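You operate a simulated robot arm through the tools that you are given. There is no shell and no other tool.

You run a simulated robot arm. Do the job below in one go: nothing can be reset, and whatever is moved stays where it is left.

JOB
Brush the powder off the belt.
Fine: lower the brush with the belt stopped, run the belt till no powder is left, stop it, lift the brush again.

The check looks at the end state, three seconds after you hand in, the way a careful person would. Anything else that was tipped, shoved, dropped, spilled or broken makes it a failure.

ROBOT AND FRAMES
A 7-joint arm with a two-finger parallel gripper, fixed in place. Base frame: the origin is at the foot of the arm, x ahead of it, y to its left, z up. Readings come in cm, rad, newtons and seconds.
Its first joint turns from -2.897 to 2.897 rad. Payload 4.4 kg.
The tool frame sits at the grasp point between the pads (the TCP): z along the fingers, y along the line on which they close. The tips reach 2.3 cm beyond it. Largest opening 9.4 cm; finger width 3.8, thickness 1; the body of the gripper, 5.4 by 9.6 cm, starts 3.9 cm behind the TCP.
Orientation is told as [roll, pitch, yaw] about the base's x, y, z axes, in that order, counted from this pose: with the fingers straight down and closing along the base's y, the tool's x points along the base's -x, its y along +y and its z along -z.

CONTROLS
- The arm moves only by the tool move_arm. Its argument "rows" is one flat list of numbers, 7 for each row, row after row: the shift along the tool's x, y, z in cm, then the turn, a rotation vector about the tool's x, y, z in rad, then the gripper command, from -1 (shut) to 1 (fully open), values between in proportion. In form: [tx, ty, tz, wx, wy, wz, jaw, tx, ty, tz, wx, wy, wz, jaw, ...]. A call has 1 to 20 rows; each row is the pose to reach, as a shift and turn from the pose commanded when the call began, along the tool's axes at that moment. Rows are played at 5 a second. More than 5 cm and 0.15 rad between two rows, or a gripper value outside its range, and nothing of the call is played. A pose out of reach is approached as far as the arm can. The call stops where the force on the tool passes 90 N (or 10 N more than at its start, if that is more) or the arm is blocked; 0.2 s more then pass. The fingers move at their own pace (about 7.2 cm/s each) and stop on an object; they squeeze with about 23 N. The grip force told is the motor's: it shows also when the fingers shut on nothing. Time passes only in rows, and 0.2 s behind the last, so rows that repeat a pose let the fingers close. It gives the time, the measured TCP pose, the force on the tool (base axes), the opening and the grip force at its end, in the units of the frame above (readings bear some noise), with the torque about the TCP (base axes, N m) and any sound that the robot's microphone picked up, and new pictures: "views" is both (left out), scene, wrist or none.
- Cameras (640 x 400 px; columns grow to the right, rows downward): "scene" is fixed at [4.92, -49.97, 142.2]; the picture's right is [0.62, -0.78, 0.00], its down [-0.32, -0.26, -0.91] and it looks along [0.71, 0.57, -0.41] (base axes); focal length 363 px, centre (320, 200). "wrist" rides on the gripper at [8.6, 1.6, -7.4] in the tool frame; the picture's right is [-0.18, 0.98, 0.00], its down [-0.58, -0.11, -0.81] and it looks along [-0.79, -0.15, 0.59] (tool axes); focal length 243 px, centre (320, 200). There is no depth. A picture from a camera that has moved, and an enlarged one, comes with that camera's place and axes in the base frame and with its lens.
- close_up(camera, box): a new picture of the part [left, top, right, bottom] of that camera's present view, enlarged. The clock stands still meanwhile.
- close_job(): hands the job in; it is judged then, once.

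Nothing tells you positions but the pictures and the camera data. Unless the task says otherwise, let go and move clear before handing in.

The tools are called after "Call:" as a command line: name --argument value ..., lists and objects as JSON in quotes. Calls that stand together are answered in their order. move_arm: Moves the arm, as the interface text tells. Its arguments: {"type":"object","properties":{"rows":{"type":"array","items":{"type":"number"}},"views":{"type":"string","enum":["both","scene","wrist","none"]}},"required":["rows"]} The other tools are called the same way: close_up (camera, box) takes an enlarged picture of a part of a camera's view; close_job () hands the job in.

At the start:

```text
clock: 0.0
position: [67.88, 35.99, 119.55]
ee_rot: [0.001, -0.002, 0.0]
ft_force: [0.0, -0.1, 1.2]
wrist_torque: [-0.02, -0.01, 0.03]
opening: 9.39
grasp_force: 0.1
```

scene: 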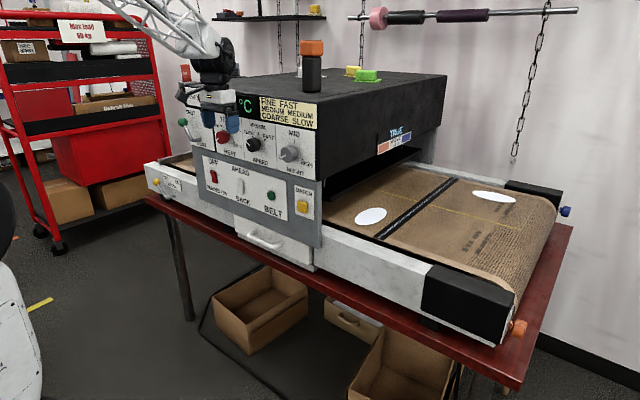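
wrist: 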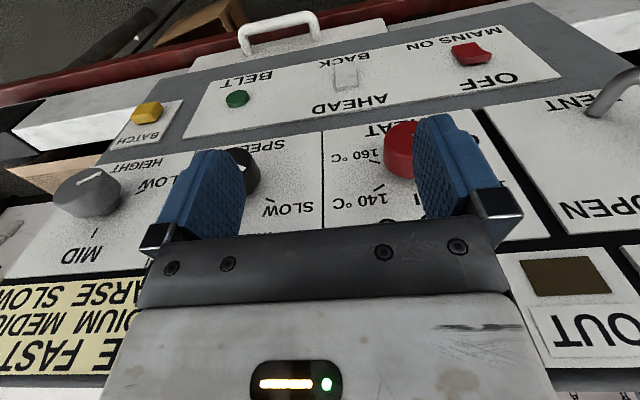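

I see a conveyor dryer with a control panel (mains, heat, speed, height knob, belt ahead/back switch, batch button) facing the arm. I'll look closer before moving.

Call:
close_up --camera "scene" --box '[140, 80, 340, 205]'

Call:
close_up --camera "scene" --box '[180, 140, 340, 240]'

Call:
close_up --camera "scene" --box '[320, 130, 590, 300]'

Call:
close_up --camera "wrist" --box '[0, 0, 640, 400]'

Call:
close_up --camera "wrist" --box '[0, 100, 320, 300]'

Call:
close_up --camera "wrist" --box '[320, 0, 640, 200]'

```text
3.20 times, centred on (240, 142) of scene
camera zoom: at [4.92, -49.97, 142.2], right [0.62, -0.78, 0.0], down [-0.32, -0.26, -0.91], along [0.71, 0.57, -0.41], focal length 1161 px, centre (576, 384)
```

zoom: 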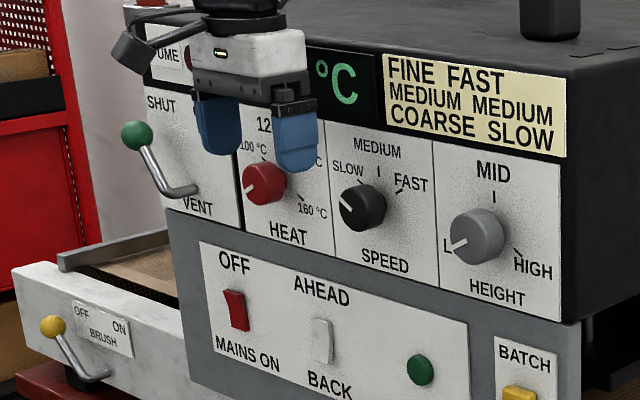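

```text
4.00 times, centred on (260, 190) of scene
camera zoom: at [4.92, -49.97, 142.2], right [0.62, -0.78, 0.0], down [-0.32, -0.26, -0.91], along [0.71, 0.57, -0.41], focal length 1451 px, centre (560, 240)
```

zoom: 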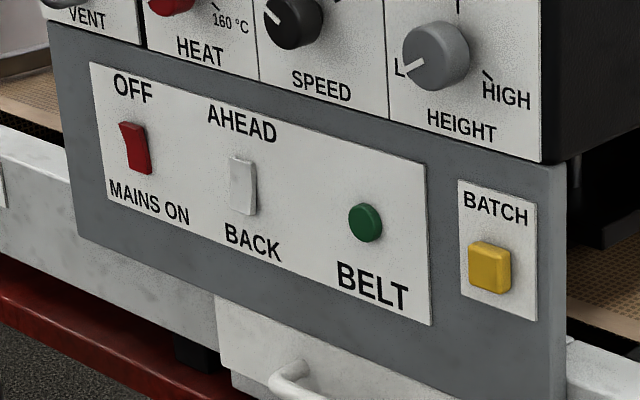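

```text
2.35 times, centred on (455, 215) of scene
camera zoom: at [4.92, -49.97, 142.2], right [0.62, -0.78, 0.0], down [-0.32, -0.26, -0.91], along [0.71, 0.57, -0.41], focal length 854 px, centre (2, 165)
```

zoom: 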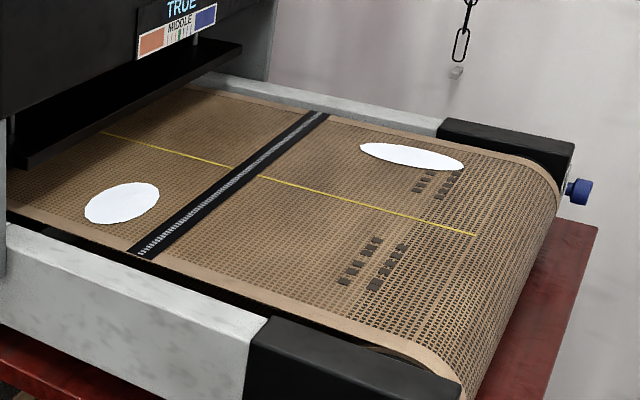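

```text
1.00 times, centred on (320, 200) of wrist (not enlarged: the box is as wide or as high as the picture)
camera zoom: at [59.48, 37.7, 127.03], right [0.18, 0.98, 0.0], down [0.58, -0.11, 0.81], along [0.79, -0.15, -0.59], focal length 243 px, centre (320, 200)
```

zoom: 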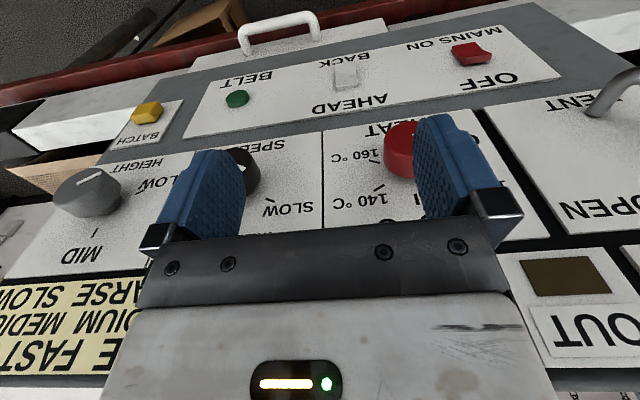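

```text
2.00 times, centred on (160, 200) of wrist
camera zoom: at [59.48, 37.7, 127.03], right [0.18, 0.98, 0.0], down [0.58, -0.11, 0.81], along [0.79, -0.15, -0.59], focal length 485 px, centre (640, 200)
```

zoom: 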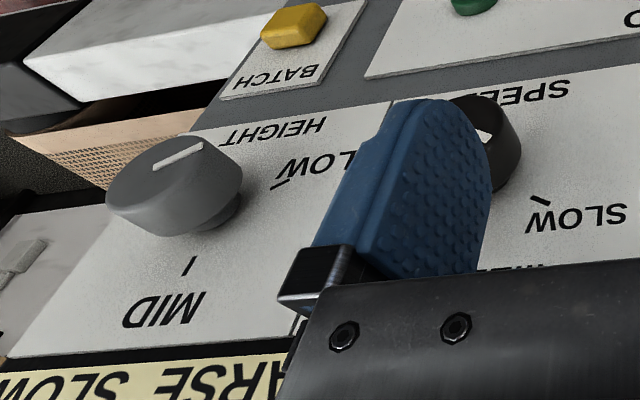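

```text
2.00 times, centred on (480, 100) of wrist
camera zoom: at [59.48, 37.7, 127.03], right [0.18, 0.98, 0.0], down [0.58, -0.11, 0.81], along [0.79, -0.15, -0.59], focal length 485 px, centre (0, 400)
```

zoom: 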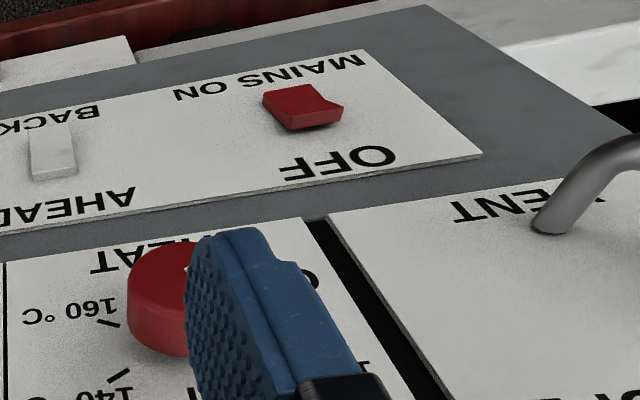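

The yellow-ball BRUSH lever is at the far left of the frame, and the legend pairs FINE with FAST. I'll zoom in on further details next.

Call:
close_up --camera "scene" --box '[135, 150, 215, 210]'

Call:
close_up --camera "scene" --box '[170, 85, 330, 175]'

Call:
close_up --camera "scene" --box '[370, 120, 430, 160]'

Call:
close_up --camera "scene" --box '[140, 40, 260, 120]'

Call:
close_up --camera "scene" --box '[280, 20, 400, 100]'

Call:
close_up --camera "scene" --box '[480, 170, 600, 350]'

```text
6.67 times, centred on (175, 180) of scene
camera zoom: at [4.92, -49.97, 142.2], right [0.62, -0.78, 0.0], down [-0.32, -0.26, -0.91], along [0.71, 0.57, -0.41], focal length 2419 px, centre (1287, 333)
```

zoom: 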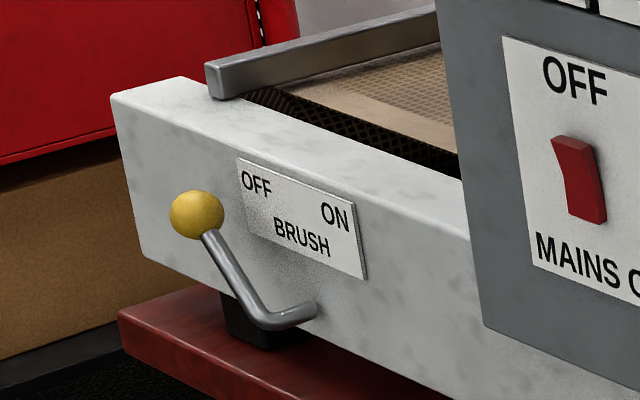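

```text
4.00 times, centred on (250, 130) of scene
camera zoom: at [4.92, -49.97, 142.2], right [0.62, -0.78, 0.0], down [-0.32, -0.26, -0.91], along [0.71, 0.57, -0.41], focal length 1451 px, centre (600, 480)
```

zoom: 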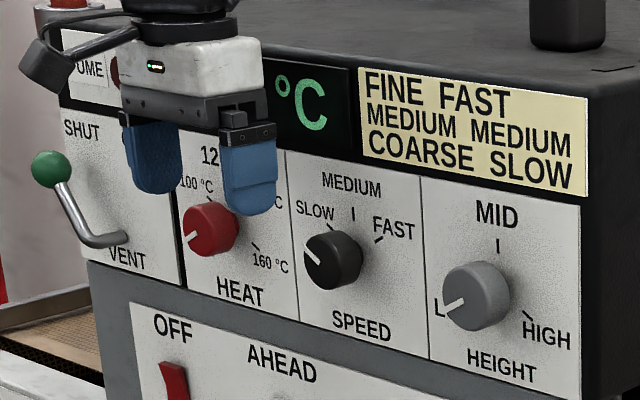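

```text
10.00 times, centred on (400, 140) of scene
camera zoom: at [4.92, -49.97, 142.2], right [0.62, -0.78, 0.0], down [-0.32, -0.26, -0.91], along [0.71, 0.57, -0.41], focal length 3628 px, centre (-480, 800)
```

zoom: 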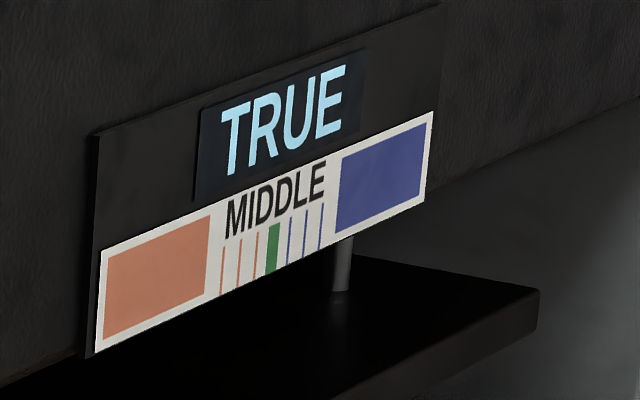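

```text
5.00 times, centred on (200, 80) of scene
camera zoom: at [4.92, -49.97, 142.2], right [0.62, -0.78, 0.0], down [-0.32, -0.26, -0.91], along [0.71, 0.57, -0.41], focal length 1814 px, centre (920, 800)
```

zoom: 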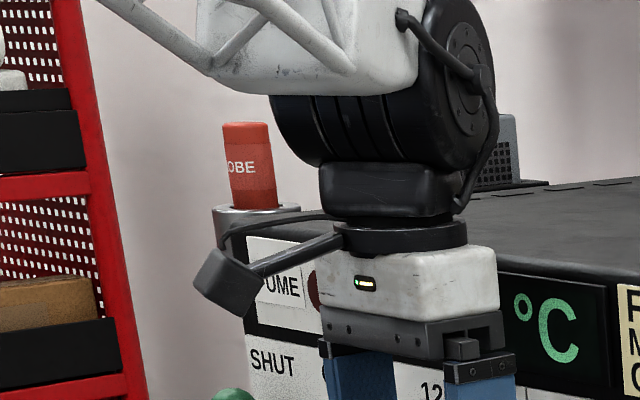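

```text
5.00 times, centred on (340, 60) of scene
camera zoom: at [4.92, -49.97, 142.2], right [0.62, -0.78, 0.0], down [-0.32, -0.26, -0.91], along [0.71, 0.57, -0.41], focal length 1814 px, centre (220, 900)
```

zoom: 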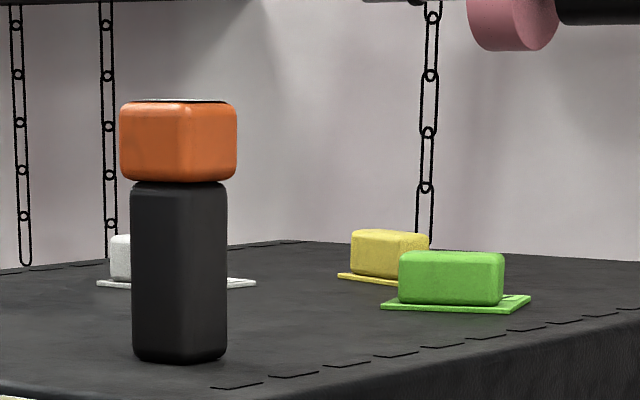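

```text
2.22 times, centred on (540, 260) of scene
camera zoom: at [4.92, -49.97, 142.2], right [0.62, -0.78, 0.0], down [-0.32, -0.26, -0.91], along [0.71, 0.57, -0.41], focal length 806 px, centre (-169, 67)
```

zoom: 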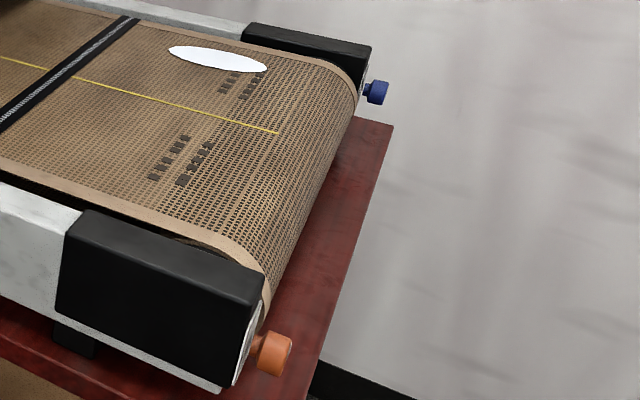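

The powder seems to be the two white patches on the belt. I'll retract the arm away from the panel to see the display, rocker states and knobs.

Call:
move_arm --rows '[3, 0, 0, 0, 0, 0, -1, 6, 0, 0, 0, 0, 0, -1, 9, 0, 0, 0, 0, 0, -1, 12, 0, 0, 0, 0, 0, -1, 15, 0, 0, 0, 0, 0, -1, 18, 0, 0, 0, 0, 0, -1, 21, 0, 0, 0, 0, 0, -1, 24, 0, 0, 0, 0, 0, -1]'

```text
clock: 1.8
position: [43.82, 36.04, 119.47]
ee_rot: [0.001, 0.002, 0.001]
ft_force: [0.3, 0.6, -0.5]
wrist_torque: [-0.02, 0.03, 0.01]
opening: 0.02
grasp_force: 23.0
camera wrist: at [35.42, 37.74, 126.91], right [0.18, 0.98, 0.0], down [0.58, -0.11, 0.81], along [0.79, -0.15, -0.59], focal length 243 px, centre (320, 200)
```

scene: 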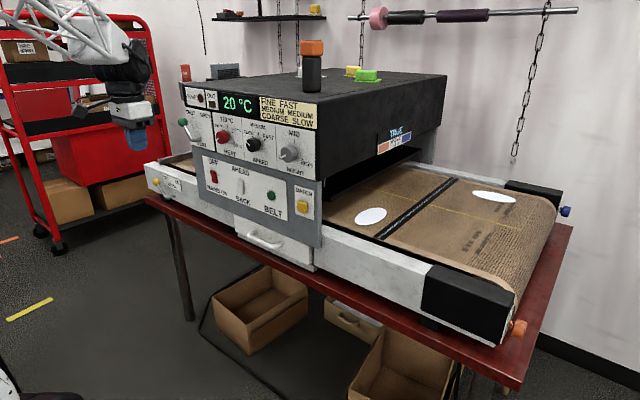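
wrist: 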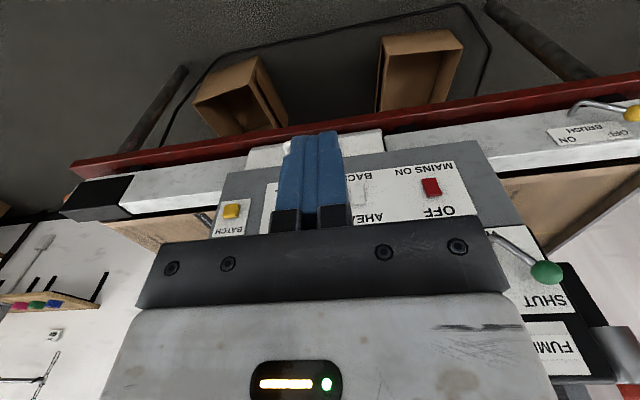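

Call:
close_up --camera "scene" --box '[170, 80, 330, 180]'

Call:
close_up --camera "scene" --box '[190, 150, 270, 210]'

Call:
close_up --camera "wrist" --box '[340, 70, 640, 260]'

Call:
close_up --camera "scene" --box '[180, 84, 250, 134]'

Call:
close_up --camera "scene" --box '[230, 110, 300, 170]'

```text
4.00 times, centred on (250, 130) of scene
camera zoom: at [4.92, -49.97, 142.2], right [0.62, -0.78, 0.0], down [-0.32, -0.26, -0.91], along [0.71, 0.57, -0.41], focal length 1451 px, centre (600, 480)
```

zoom: 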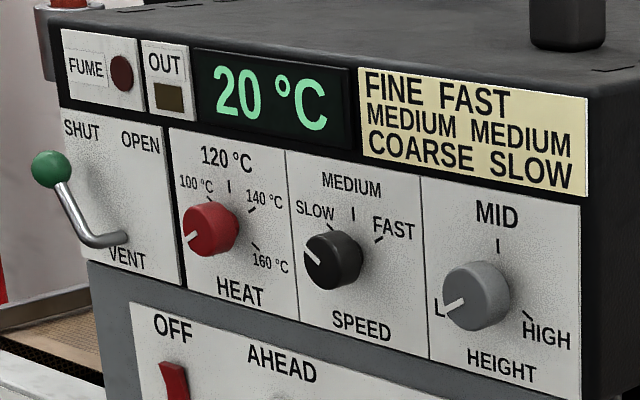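

```text
6.67 times, centred on (230, 180) of scene
camera zoom: at [4.92, -49.97, 142.2], right [0.62, -0.78, 0.0], down [-0.32, -0.26, -0.91], along [0.71, 0.57, -0.41], focal length 2419 px, centre (920, 333)
```

zoom: 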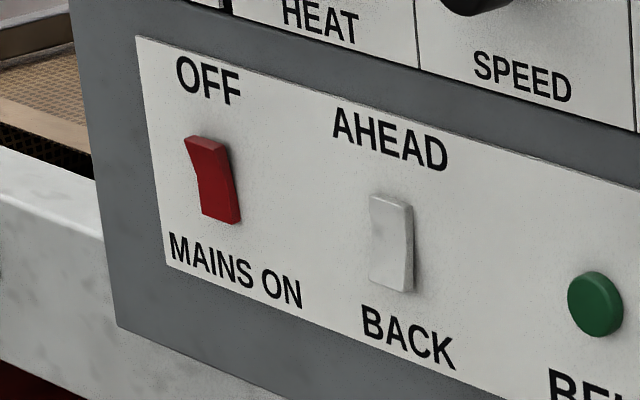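

```text
2.11 times, centred on (490, 165) of wrist
camera zoom: at [35.42, 37.74, 126.91], right [0.18, 0.98, 0.0], down [0.58, -0.11, 0.81], along [0.79, -0.15, -0.59], focal length 511 px, centre (-38, 274)
```

zoom: 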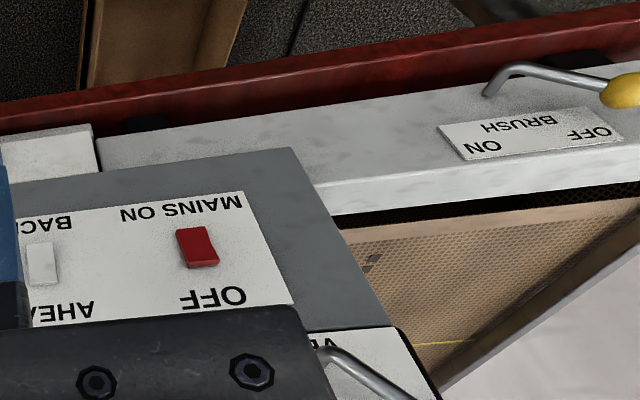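

```text
8.00 times, centred on (215, 109) of scene
camera zoom: at [4.92, -49.97, 142.2], right [0.62, -0.78, 0.0], down [-0.32, -0.26, -0.91], along [0.71, 0.57, -0.41], focal length 2903 px, centre (1160, 928)
```

zoom: 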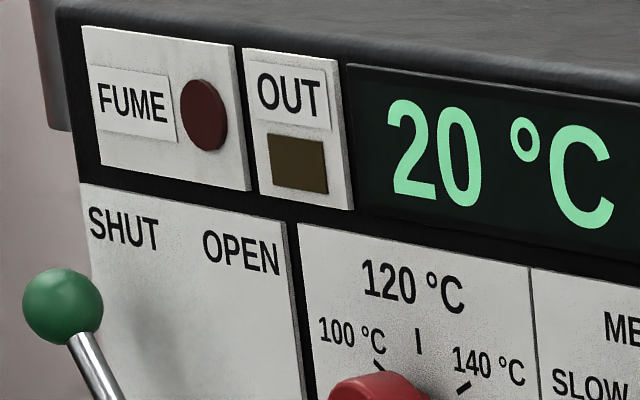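

```text
6.67 times, centred on (265, 140) of scene
camera zoom: at [4.92, -49.97, 142.2], right [0.62, -0.78, 0.0], down [-0.32, -0.26, -0.91], along [0.71, 0.57, -0.41], focal length 2419 px, centre (687, 600)
```

zoom: 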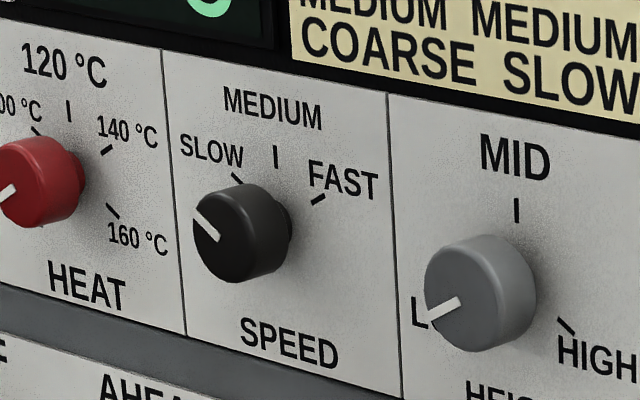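

Displays are lit, so the mains are on. The tracking display reads TRUE, the heater reads 20 °C, and the belt is stopped. I place the brush lever's ball at about (70.5, 87.2, 88.7), with its pivot at (74.5, 83.4, 82) and ON to the right. I'll move the arm to the left and turn toward it.

Call:
move_arm --rows '[0, 3.75, 1.5, 0, 0, -0.075, -1, 0, 7.5, 3, 0, 0, -0.15, -1, 0, 11.25, 4.5, 0, 0, -0.225, -1, 0, 15, 6, 0, 0, -0.3, -1, 0, 18.75, 7.5, 0, 0, -0.375, -1, 0, 22.5, 9, 0, 0, -0.45, -1, 0, 26.25, 10.5, 0, 0, -0.525, -1, 0, 30, 12, 0, 0, -0.6, -1]'

```text
clock: 3.6
position: [43.97, 66.0, 107.43]
ee_rot: [0.0, 0.001, 0.6]
ft_force: [-0.3, 0.5, -0.4]
wrist_torque: [-0.01, 0.0, -0.01]
opening: 0.01
grasp_force: 23.1
camera wrist: at [36.1, 62.51, 114.98], right [-0.4, 0.92, 0.0], down [0.54, 0.24, 0.81], along [0.74, 0.32, -0.59], focal length 243 px, centre (320, 200)
```

scene: 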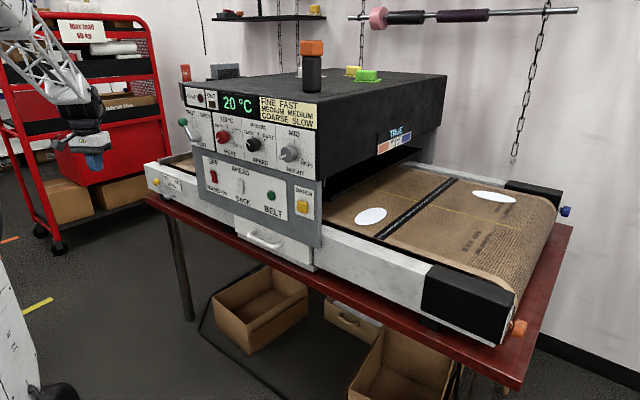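
wrist: 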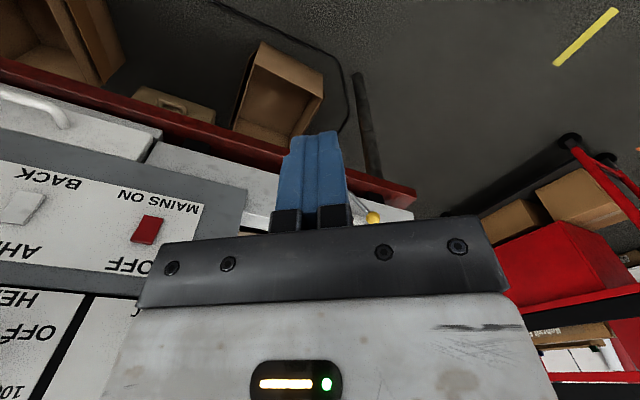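

The lever's yellow ball is visible past the gripper. Next I tilt the tool outward and open the fingers to about 6 cm.

Call:
move_arm --rows '[0, 0, 0, 0, -0.125, 0, 0.28, 0, 0, 0, 0, -0.25, 0, 0.28, 0, 0, 0, 0, -0.375, 0, 0.28, 0, 0, 0, 0, -0.5, 0, 0.28, 0, 0, 0, 0, -0.625, 0, 0.28, 0, 0, 0, 0, -0.75, 0, 0.28, 0, 0, 0, 0, -0.875, 0, 0.28, 0, 0, 0, 0, -1.0, 0, 0.28]'

```text
clock: 5.4
position: [43.72, 66.28, 106.86]
ee_rot: [-0.007, -0.994, 0.609]
ft_force: [1.2, -0.5, 0.6]
wrist_torque: [-0.01, 0.04, -0.01]
opening: 6.02
grasp_force: 0.1
camera wrist: at [34.06, 61.36, 103.65], right [-0.47, 0.87, 0.15], down [-0.24, -0.29, 0.93], along [0.85, 0.4, 0.34], focal length 243 px, centre (320, 200)
```

scene: 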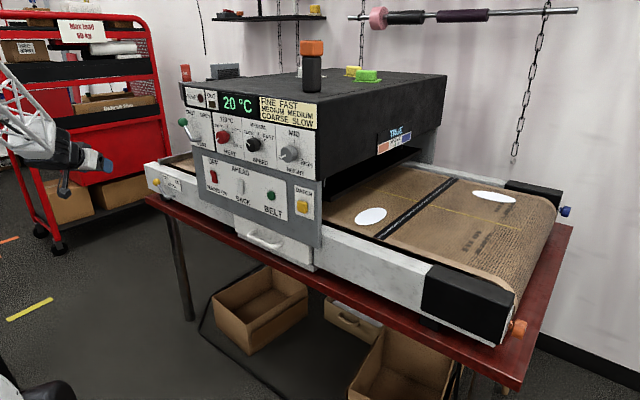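
wrist: 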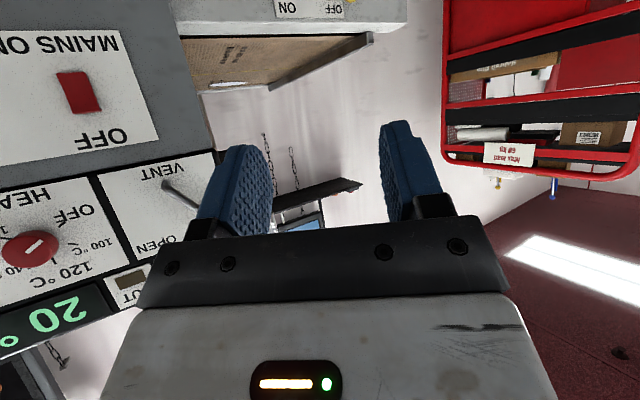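

The tool points out and down toward the lever. I'll approach to 8 cm short of the ball and check that it is reachable.

Call:
move_arm --rows '[-0.32, 0.31, 3.82, 0, 0, 0, 0.28, -0.64, 0.62, 7.65, 0, 0, 0, 0.28, -0.96, 0.93, 11.5, 0, 0, 0, 0.28, -1.28, 1.25, 15.3, 0, 0, 0, 0.28, -1.6, 1.56, 19.1, 0, 0, 0, 0.28, -1.92, 1.87, 22.9, 0, 0, 0, 0.28, -2.24, 2.18, 26.8, 0, 0, 0, 0.28, -2.56, 2.49, 30.6, 0, 0, 0, 0.28]'

```text
clock: 7.2
position: [65.02, 83.44, 93.36]
ee_rot: [0.003, -1.001, 0.598]
ft_force: [0.1, 0.0, 0.3]
wrist_torque: [-0.04, 0.01, 0.01]
opening: 6.03
grasp_force: 0.1
camera wrist: at [55.28, 78.69, 90.05], right [-0.47, 0.87, 0.16], down [-0.24, -0.3, 0.92], along [0.85, 0.4, 0.35], focal length 243 px, centre (320, 200)
```

scene: 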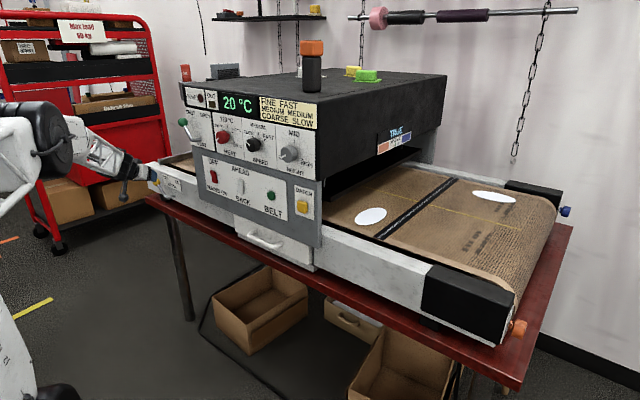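
wrist: 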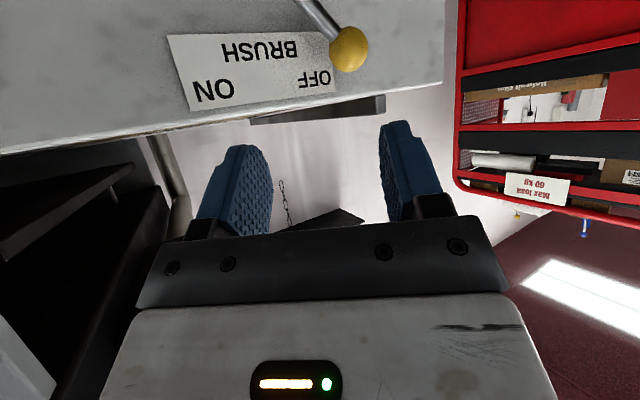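

The pose was reached. Comparing views, the ball sits at about (72.2, 90.8, 86.8), with the plate face at x≈76.3. I'll push it with closed fingers from its far (+y) side, so I close the fingers and move to a pre-position beyond the ball.

Call:
move_arm --rows '[0, 0, 0, 0, 0, 0, -1, 0, 0, 0, 0, 0, 0, -1, 0, 0, 0, 0, 0, 0, -1, -0.14, 1.8, 1.5, 0, 0, 0, -1, -0.28, 3.6, 3.1, 0, 0, 0, -1, -0.41, 5.44, 4.72, 0, 0, 0, -1]'

Call:
close_up --camera "wrist" --box '[160, 0, 480, 200]'

Call:
close_up --camera "scene" --box '[80, 120, 240, 220]'

```text
clock: 8.6
position: [65.33, 90.26, 91.08]
ee_rot: [-0.001, -1.002, 0.601]
ft_force: [0.5, 0.2, 0.6]
wrist_torque: [-0.02, 0.01, 0.01]
opening: 0.03
grasp_force: 23.2
camera wrist: at [55.58, 85.48, 87.81], right [-0.47, 0.87, 0.15], down [-0.24, -0.3, 0.92], along [0.85, 0.4, 0.35], focal length 243 px, centre (320, 200)
```

scene: 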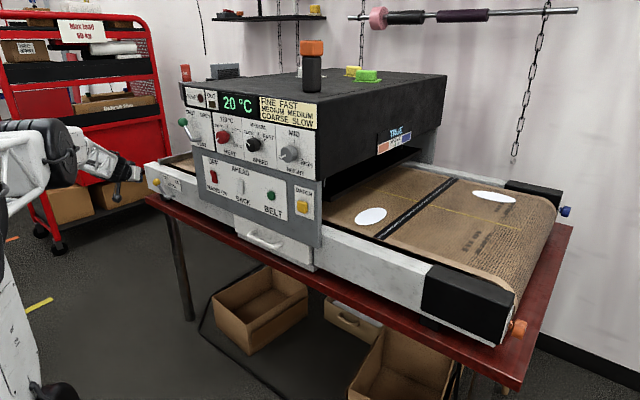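
wrist: 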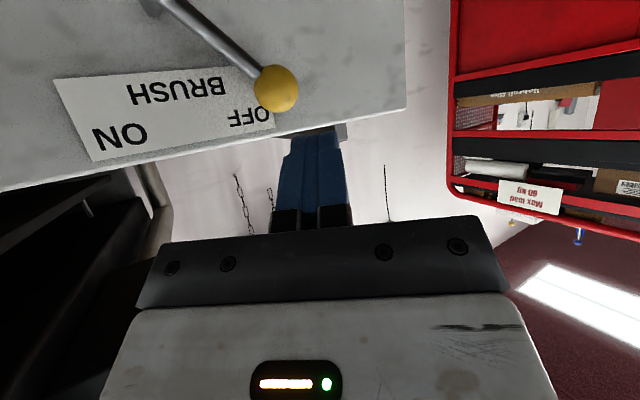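

```text
2.00 times, centred on (320, 100) of wrist
camera zoom: at [55.58, 85.48, 87.81], right [-0.47, 0.87, 0.15], down [-0.24, -0.3, 0.92], along [0.85, 0.4, 0.35], focal length 485 px, centre (320, 400)
```

zoom: 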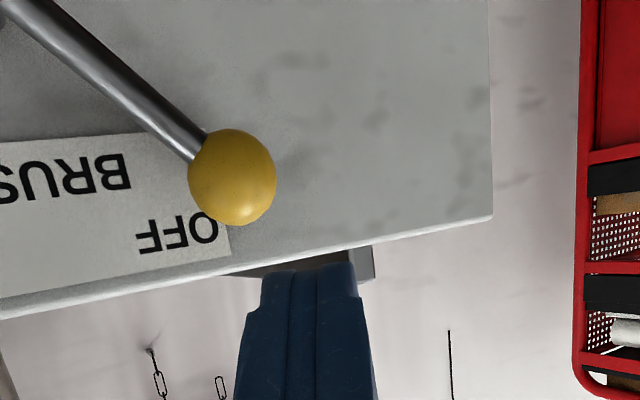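

```text
4.00 times, centred on (160, 170) of scene
camera zoom: at [4.92, -49.97, 142.2], right [0.62, -0.78, 0.0], down [-0.32, -0.26, -0.91], along [0.71, 0.57, -0.41], focal length 1451 px, centre (960, 320)
```

zoom: 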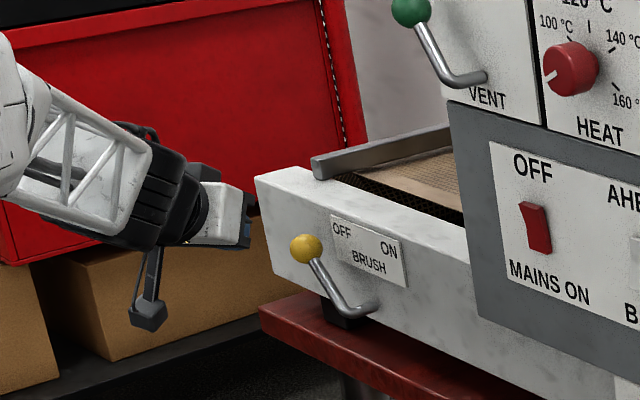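

The clearance looks right: closed fingers would pass about 0.9 cm beyond the ball. I'll move forward alongside it.

Call:
move_arm --rows '[0, 0.3, 1.8, 0, 0, 0, -1, -0.05, 0.3, 3.5, 0, 0, 0, -1, -0.1, 0.3, 5.2, 0, 0, 0, -1, -0.14, 0.3, 6.86, 0, 0, 0, -1]'

Call:
close_up --camera "scene" --box '[80, 120, 240, 220]'

```text
clock: 9.6
position: [69.95, 93.83, 87.26]
ee_rot: [-0.001, -1.0, 0.601]
ft_force: [1.0, -0.6, -0.1]
wrist_torque: [-0.01, 0.03, 0.05]
opening: 0.01
grasp_force: 22.8
camera wrist: at [60.19, 89.05, 84.08], right [-0.47, 0.87, 0.15], down [-0.24, -0.3, 0.92], along [0.85, 0.4, 0.35], focal length 243 px, centre (320, 200)
```

scene: 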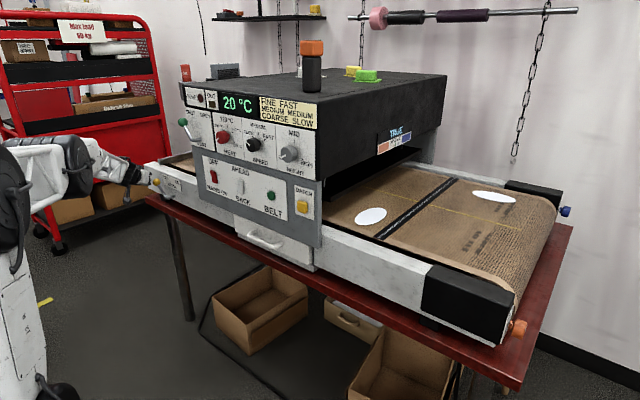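
wrist: 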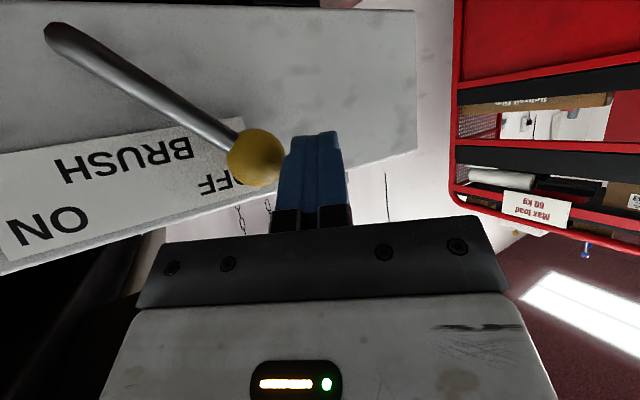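

```text
4.00 times, centred on (160, 170) of scene
camera zoom: at [4.92, -49.97, 142.2], right [0.62, -0.78, 0.0], down [-0.32, -0.26, -0.91], along [0.71, 0.57, -0.41], focal length 1451 px, centre (960, 320)
```

zoom: 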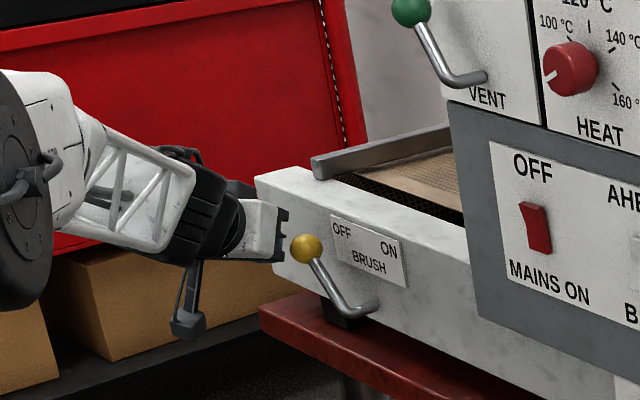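

The finger is just beyond the ball at its height. I'll sweep toward −y with a slight rise to follow the arc, part of the way first.

Call:
move_arm --rows '[0.2, -1.24, -0.87, 0, 0, 0, -1, 0.41, -2.48, -1.75, 0, 0, 0, -1, 0.61, -3.72, -2.62, 0, 0, 0, -1, 0.81, -4.96, -3.49, 0, 0, 0, -1, 1.18, -6.2, -4.26, 0, 0, 0, -1]'

Call:
close_up --camera "scene" --box '[80, 120, 240, 220]'

```text
clock: 10.8
position: [69.71, 87.13, 89.81]
ee_rot: [0.009, -1.013, 0.597]
ft_force: [-23.8, 1.8, 7.4]
wrist_torque: [0.05, 0.02, 0.2]
opening: 0.0
grasp_force: 22.9
stopped in row 5: the force on the tool passed its limit at 94 N (the readings are from after the stop); the commanded pose is now the measured one
camera wrist: at [60.09, 82.32, 86.54], right [-0.48, 0.86, 0.16], down [-0.24, -0.31, 0.92], along [0.84, 0.4, 0.36], focal length 243 px, centre (320, 200)
```

scene: 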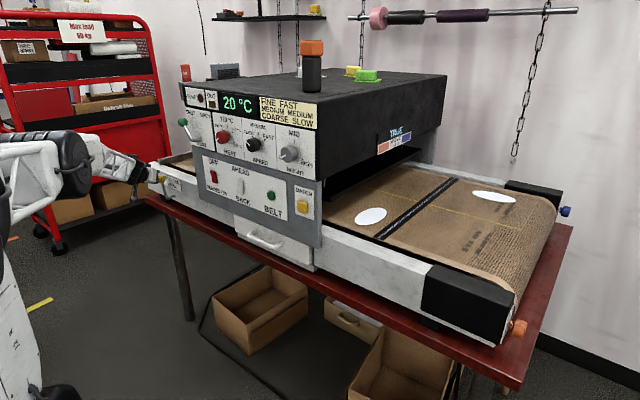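
wrist: 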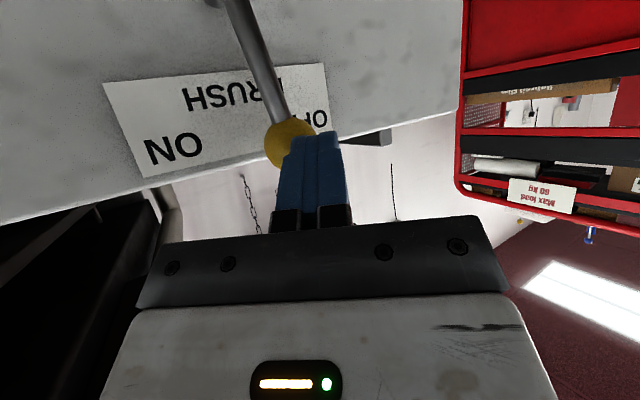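

```text
4.00 times, centred on (160, 170) of scene
camera zoom: at [4.92, -49.97, 142.2], right [0.62, -0.78, 0.0], down [-0.32, -0.26, -0.91], along [0.71, 0.57, -0.41], focal length 1451 px, centre (960, 320)
```

zoom: 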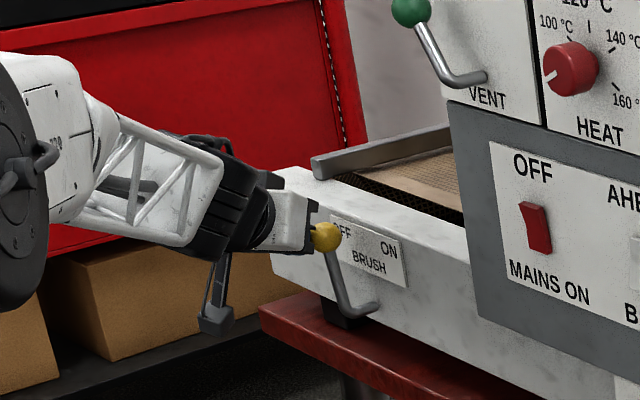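

The lever moved part way, but the force was mostly along −x: the fingertips are riding on the near side of the ball. I'll back off and then come in deeper.

Call:
move_arm --rows '[-0.3, 0.83, 0.47, 0, 0, 0, -1, -0.6, 1.65, 0.95, 0, 0, 0, -1, -0.9, 2.5, 1.42, 0, 0, 0, -1]'

Call:
close_up --camera "wrist" --box '[160, 0, 480, 200]'

Call:
close_up --camera "scene" --box '[120, 150, 200, 200]'

```text
clock: 11.6
position: [70.04, 89.9, 89.96]
ee_rot: [0.009, -1.011, 0.594]
ft_force: [-1.0, -0.1, -0.8]
wrist_torque: [0.04, -0.05, -0.02]
opening: 0.02
grasp_force: 22.9
camera wrist: at [60.37, 85.15, 86.63], right [-0.48, 0.86, 0.16], down [-0.25, -0.31, 0.92], along [0.84, 0.4, 0.36], focal length 243 px, centre (320, 200)
```

scene: 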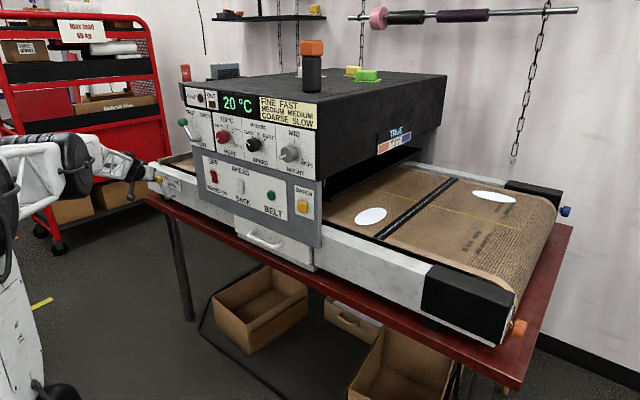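
wrist: 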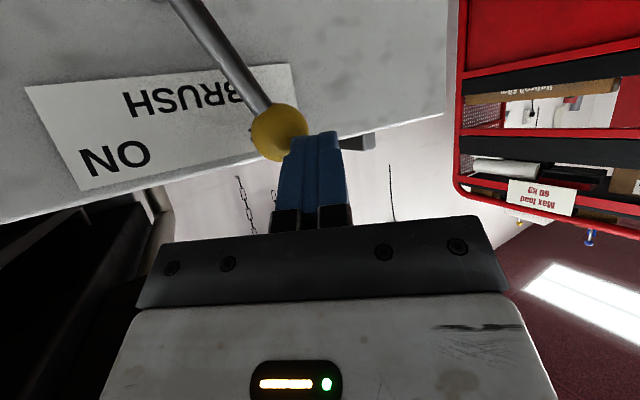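

```text
2.00 times, centred on (320, 100) of wrist
camera zoom: at [60.37, 85.15, 86.63], right [-0.48, 0.86, 0.16], down [-0.25, -0.31, 0.92], along [0.84, 0.4, 0.36], focal length 485 px, centre (320, 400)
```

zoom: 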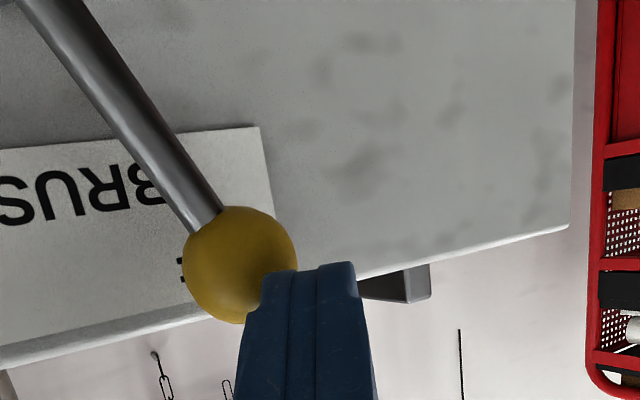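

```text
8.00 times, centred on (160, 175) of scene
camera zoom: at [4.92, -49.97, 142.2], right [0.62, -0.78, 0.0], down [-0.32, -0.26, -0.91], along [0.71, 0.57, -0.41], focal length 2903 px, centre (1600, 400)
```

zoom: 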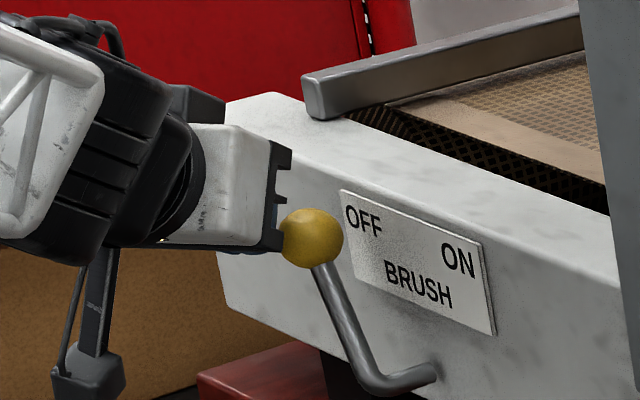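

The ball centre is about 2.7 cm ahead of the TCP, just beyond the tips, so that push slid. I'll shift sideways away from it and come in 2.6 cm deeper.

Call:
move_arm --rows '[0, 0.7, 0, 0, 0, 0, -1, 0, 1.4, 0, 0, 0, 0, -1, 0.1, 1.4, 0.9, 0, 0, 0, -1, 0.2, 1.4, 1.8, 0, 0, 0, -1, 0.3, 1.4, 2.6, 0, 0, 0, -1]'

Call:
close_up --camera "wrist" --box '[160, 0, 480, 200]'

Call:
close_up --camera "scene" --box '[120, 150, 200, 200]'

```text
clock: 12.8
position: [70.88, 92.37, 88.19]
ee_rot: [0.008, -1.012, 0.599]
ft_force: [-0.4, 0.2, 0.0]
wrist_torque: [0.03, 0.02, 0.01]
opening: 0.0
grasp_force: 22.8
camera wrist: at [61.13, 87.57, 84.88], right [-0.48, 0.86, 0.16], down [-0.25, -0.31, 0.92], along [0.84, 0.4, 0.36], focal length 243 px, centre (320, 200)
```

scene: 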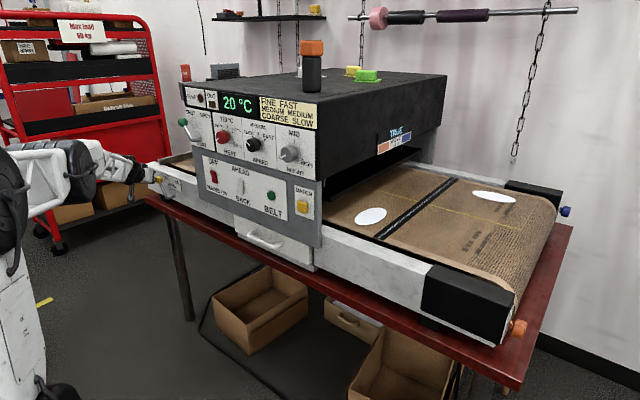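
wrist: 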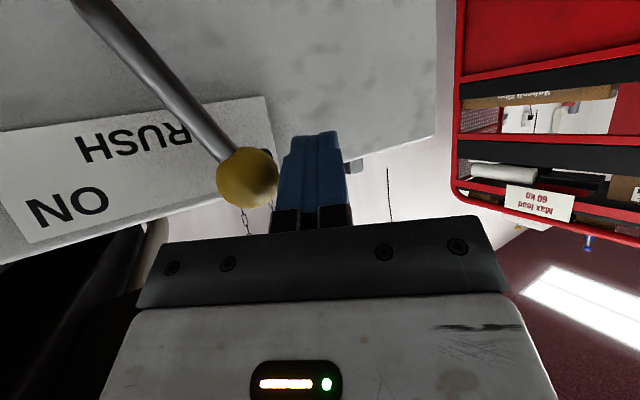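

```text
2.00 times, centred on (320, 100) of wrist
camera zoom: at [61.13, 87.57, 84.88], right [-0.48, 0.86, 0.16], down [-0.25, -0.31, 0.92], along [0.84, 0.4, 0.36], focal length 485 px, centre (320, 400)
```

zoom: 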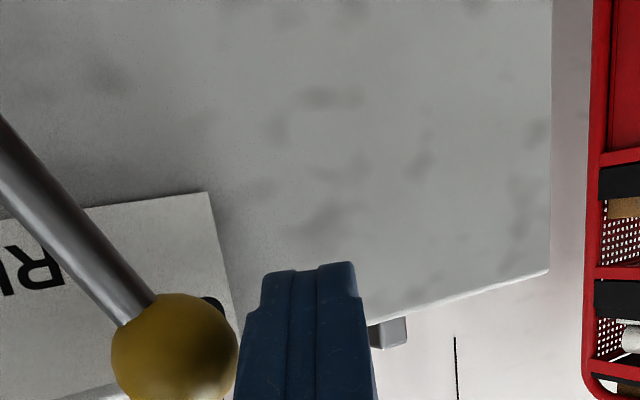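

```text
8.00 times, centred on (160, 175) of scene
camera zoom: at [4.92, -49.97, 142.2], right [0.62, -0.78, 0.0], down [-0.32, -0.26, -0.91], along [0.71, 0.57, -0.41], focal length 2903 px, centre (1600, 400)
```

zoom: 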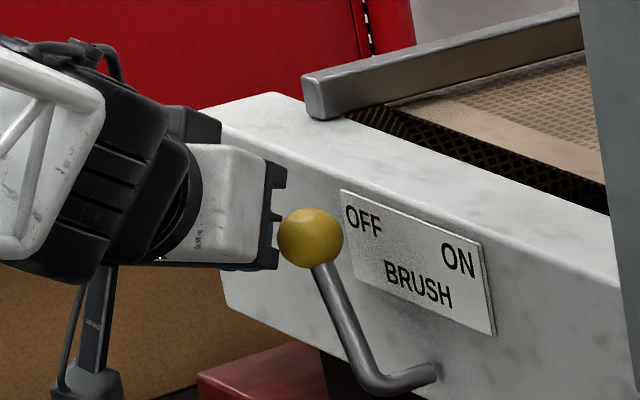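

The lever holds its position by friction, and the finger now reaches past the ball's centre. I'll sweep slowly toward −y.

Call:
move_arm --rows '[0.13, -0.58, -0.39, 0, 0, 0, -1, 0.26, -1.16, -0.77, 0, 0, 0, -1, 0.39, -1.74, -1.16, 0, 0, 0, -1, 0.51, -2.31, -1.54, 0, 0, 0, -1, 0.73, -2.89, -1.87, 0, 0, 0, -1, 0.94, -3.47, -2.21, 0, 0, 0, -1, 1.15, -4.05, -2.54, 0, 0, 0, -1, 1.36, -4.63, -2.87, 0, 0, 0, -1, 1.66, -5.21, -3.15, 0, 0, 0, -1, 2.04, -5.79, -3.37, 0, 0, 0, -1, 2.42, -6.36, -3.6, 0, 0, 0, -1, 2.8, -6.94, -3.82, 0, 0, 0, -1, 3.27, -7.52, -3.99, 0, 0, 0, -1, 3.73, -8.1, -4.16, 0, 0, 0, -1]'

Call:
close_up --camera "scene" --box '[120, 150, 200, 200]'

```text
clock: 15.8
position: [70.78, 82.6, 87.21]
ee_rot: [0.006, -1.011, 0.598]
ft_force: [-1.0, 0.3, -0.1]
wrist_torque: [0.01, 0.01, 0.03]
opening: 0.02
grasp_force: 23.0
camera wrist: at [61.11, 77.78, 83.83], right [-0.48, 0.86, 0.16], down [-0.24, -0.31, 0.92], along [0.84, 0.4, 0.36], focal length 243 px, centre (320, 200)
```

scene: 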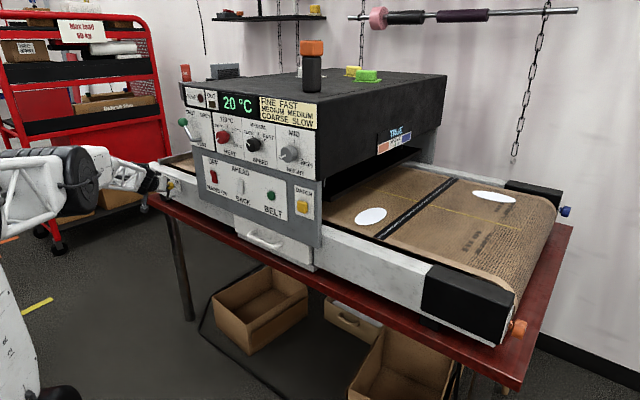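
wrist: 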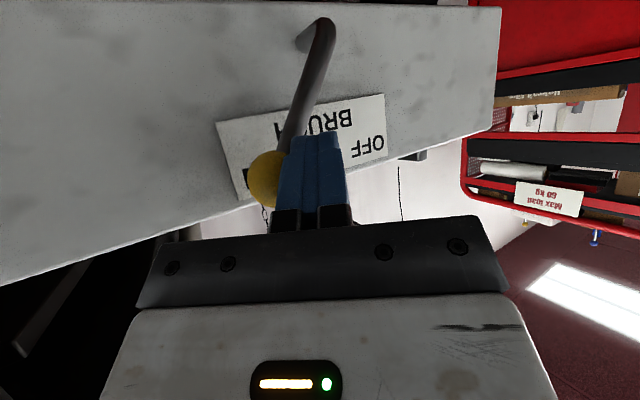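

```text
8.00 times, centred on (160, 175) of scene
camera zoom: at [4.92, -49.97, 142.2], right [0.62, -0.78, 0.0], down [-0.32, -0.26, -0.91], along [0.71, 0.57, -0.41], focal length 2903 px, centre (1600, 400)
```

zoom: 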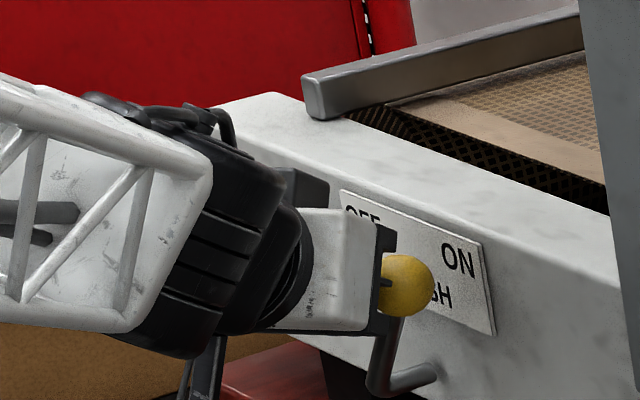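

The lever is past vertical on the ON side. I'll continue slowly until the stop.

Call:
move_arm --rows '[0.35, -0.5, -0.12, 0, 0, 0, -1, 0.7, -0.99, -0.24, 0, 0, 0, -1, 1.05, -1.49, -0.36, 0, 0, 0, -1, 1.4, -1.98, -0.48, 0, 0, 0, -1, 1.75, -2.48, -0.6, 0, 0, 0, -1, 2.1, -2.98, -0.72, 0, 0, 0, -1]'

Call:
close_up --camera "scene" --box '[120, 150, 200, 200]'

```text
clock: 16.8
position: [70.55, 81.04, 86.5]
ee_rot: [0.011, -1.016, 0.603]
ft_force: [-10.2, 24.1, -1.8]
wrist_torque: [0.12, 0.08, 0.51]
opening: 0.01
grasp_force: 23.0
stopped in row 4: the force on the tool passed its limit at 103 N (the readings are from after the stop); the commanded pose is now the measured one
camera wrist: at [60.98, 76.08, 83.13], right [-0.49, 0.86, 0.16], down [-0.24, -0.31, 0.92], along [0.84, 0.41, 0.36], focal length 243 px, centre (320, 200)
```

scene: 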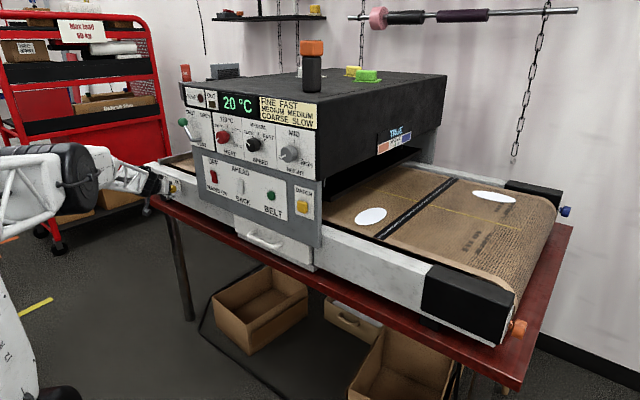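
wrist: 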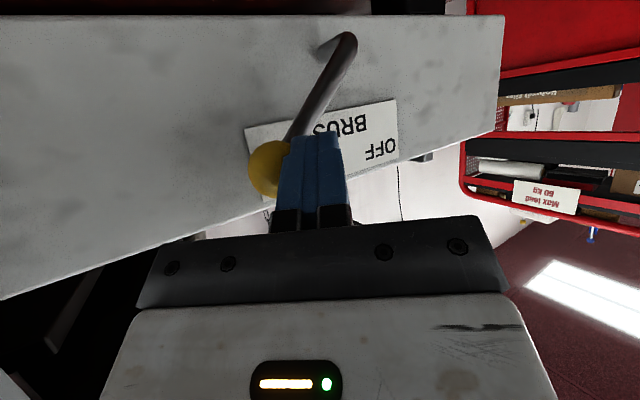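

```text
8.00 times, centred on (160, 175) of scene
camera zoom: at [4.92, -49.97, 142.2], right [0.62, -0.78, 0.0], down [-0.32, -0.26, -0.91], along [0.71, 0.57, -0.41], focal length 2903 px, centre (1600, 400)
```

zoom: 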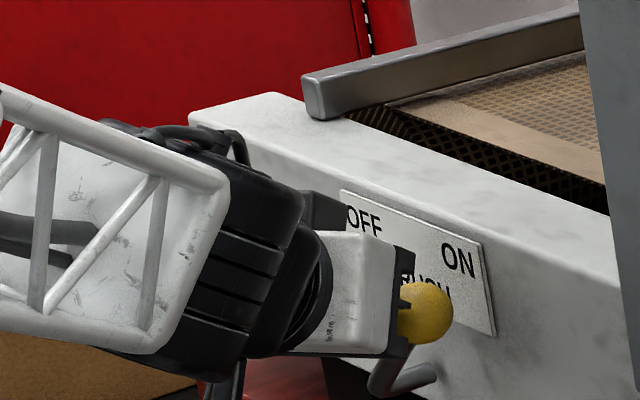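

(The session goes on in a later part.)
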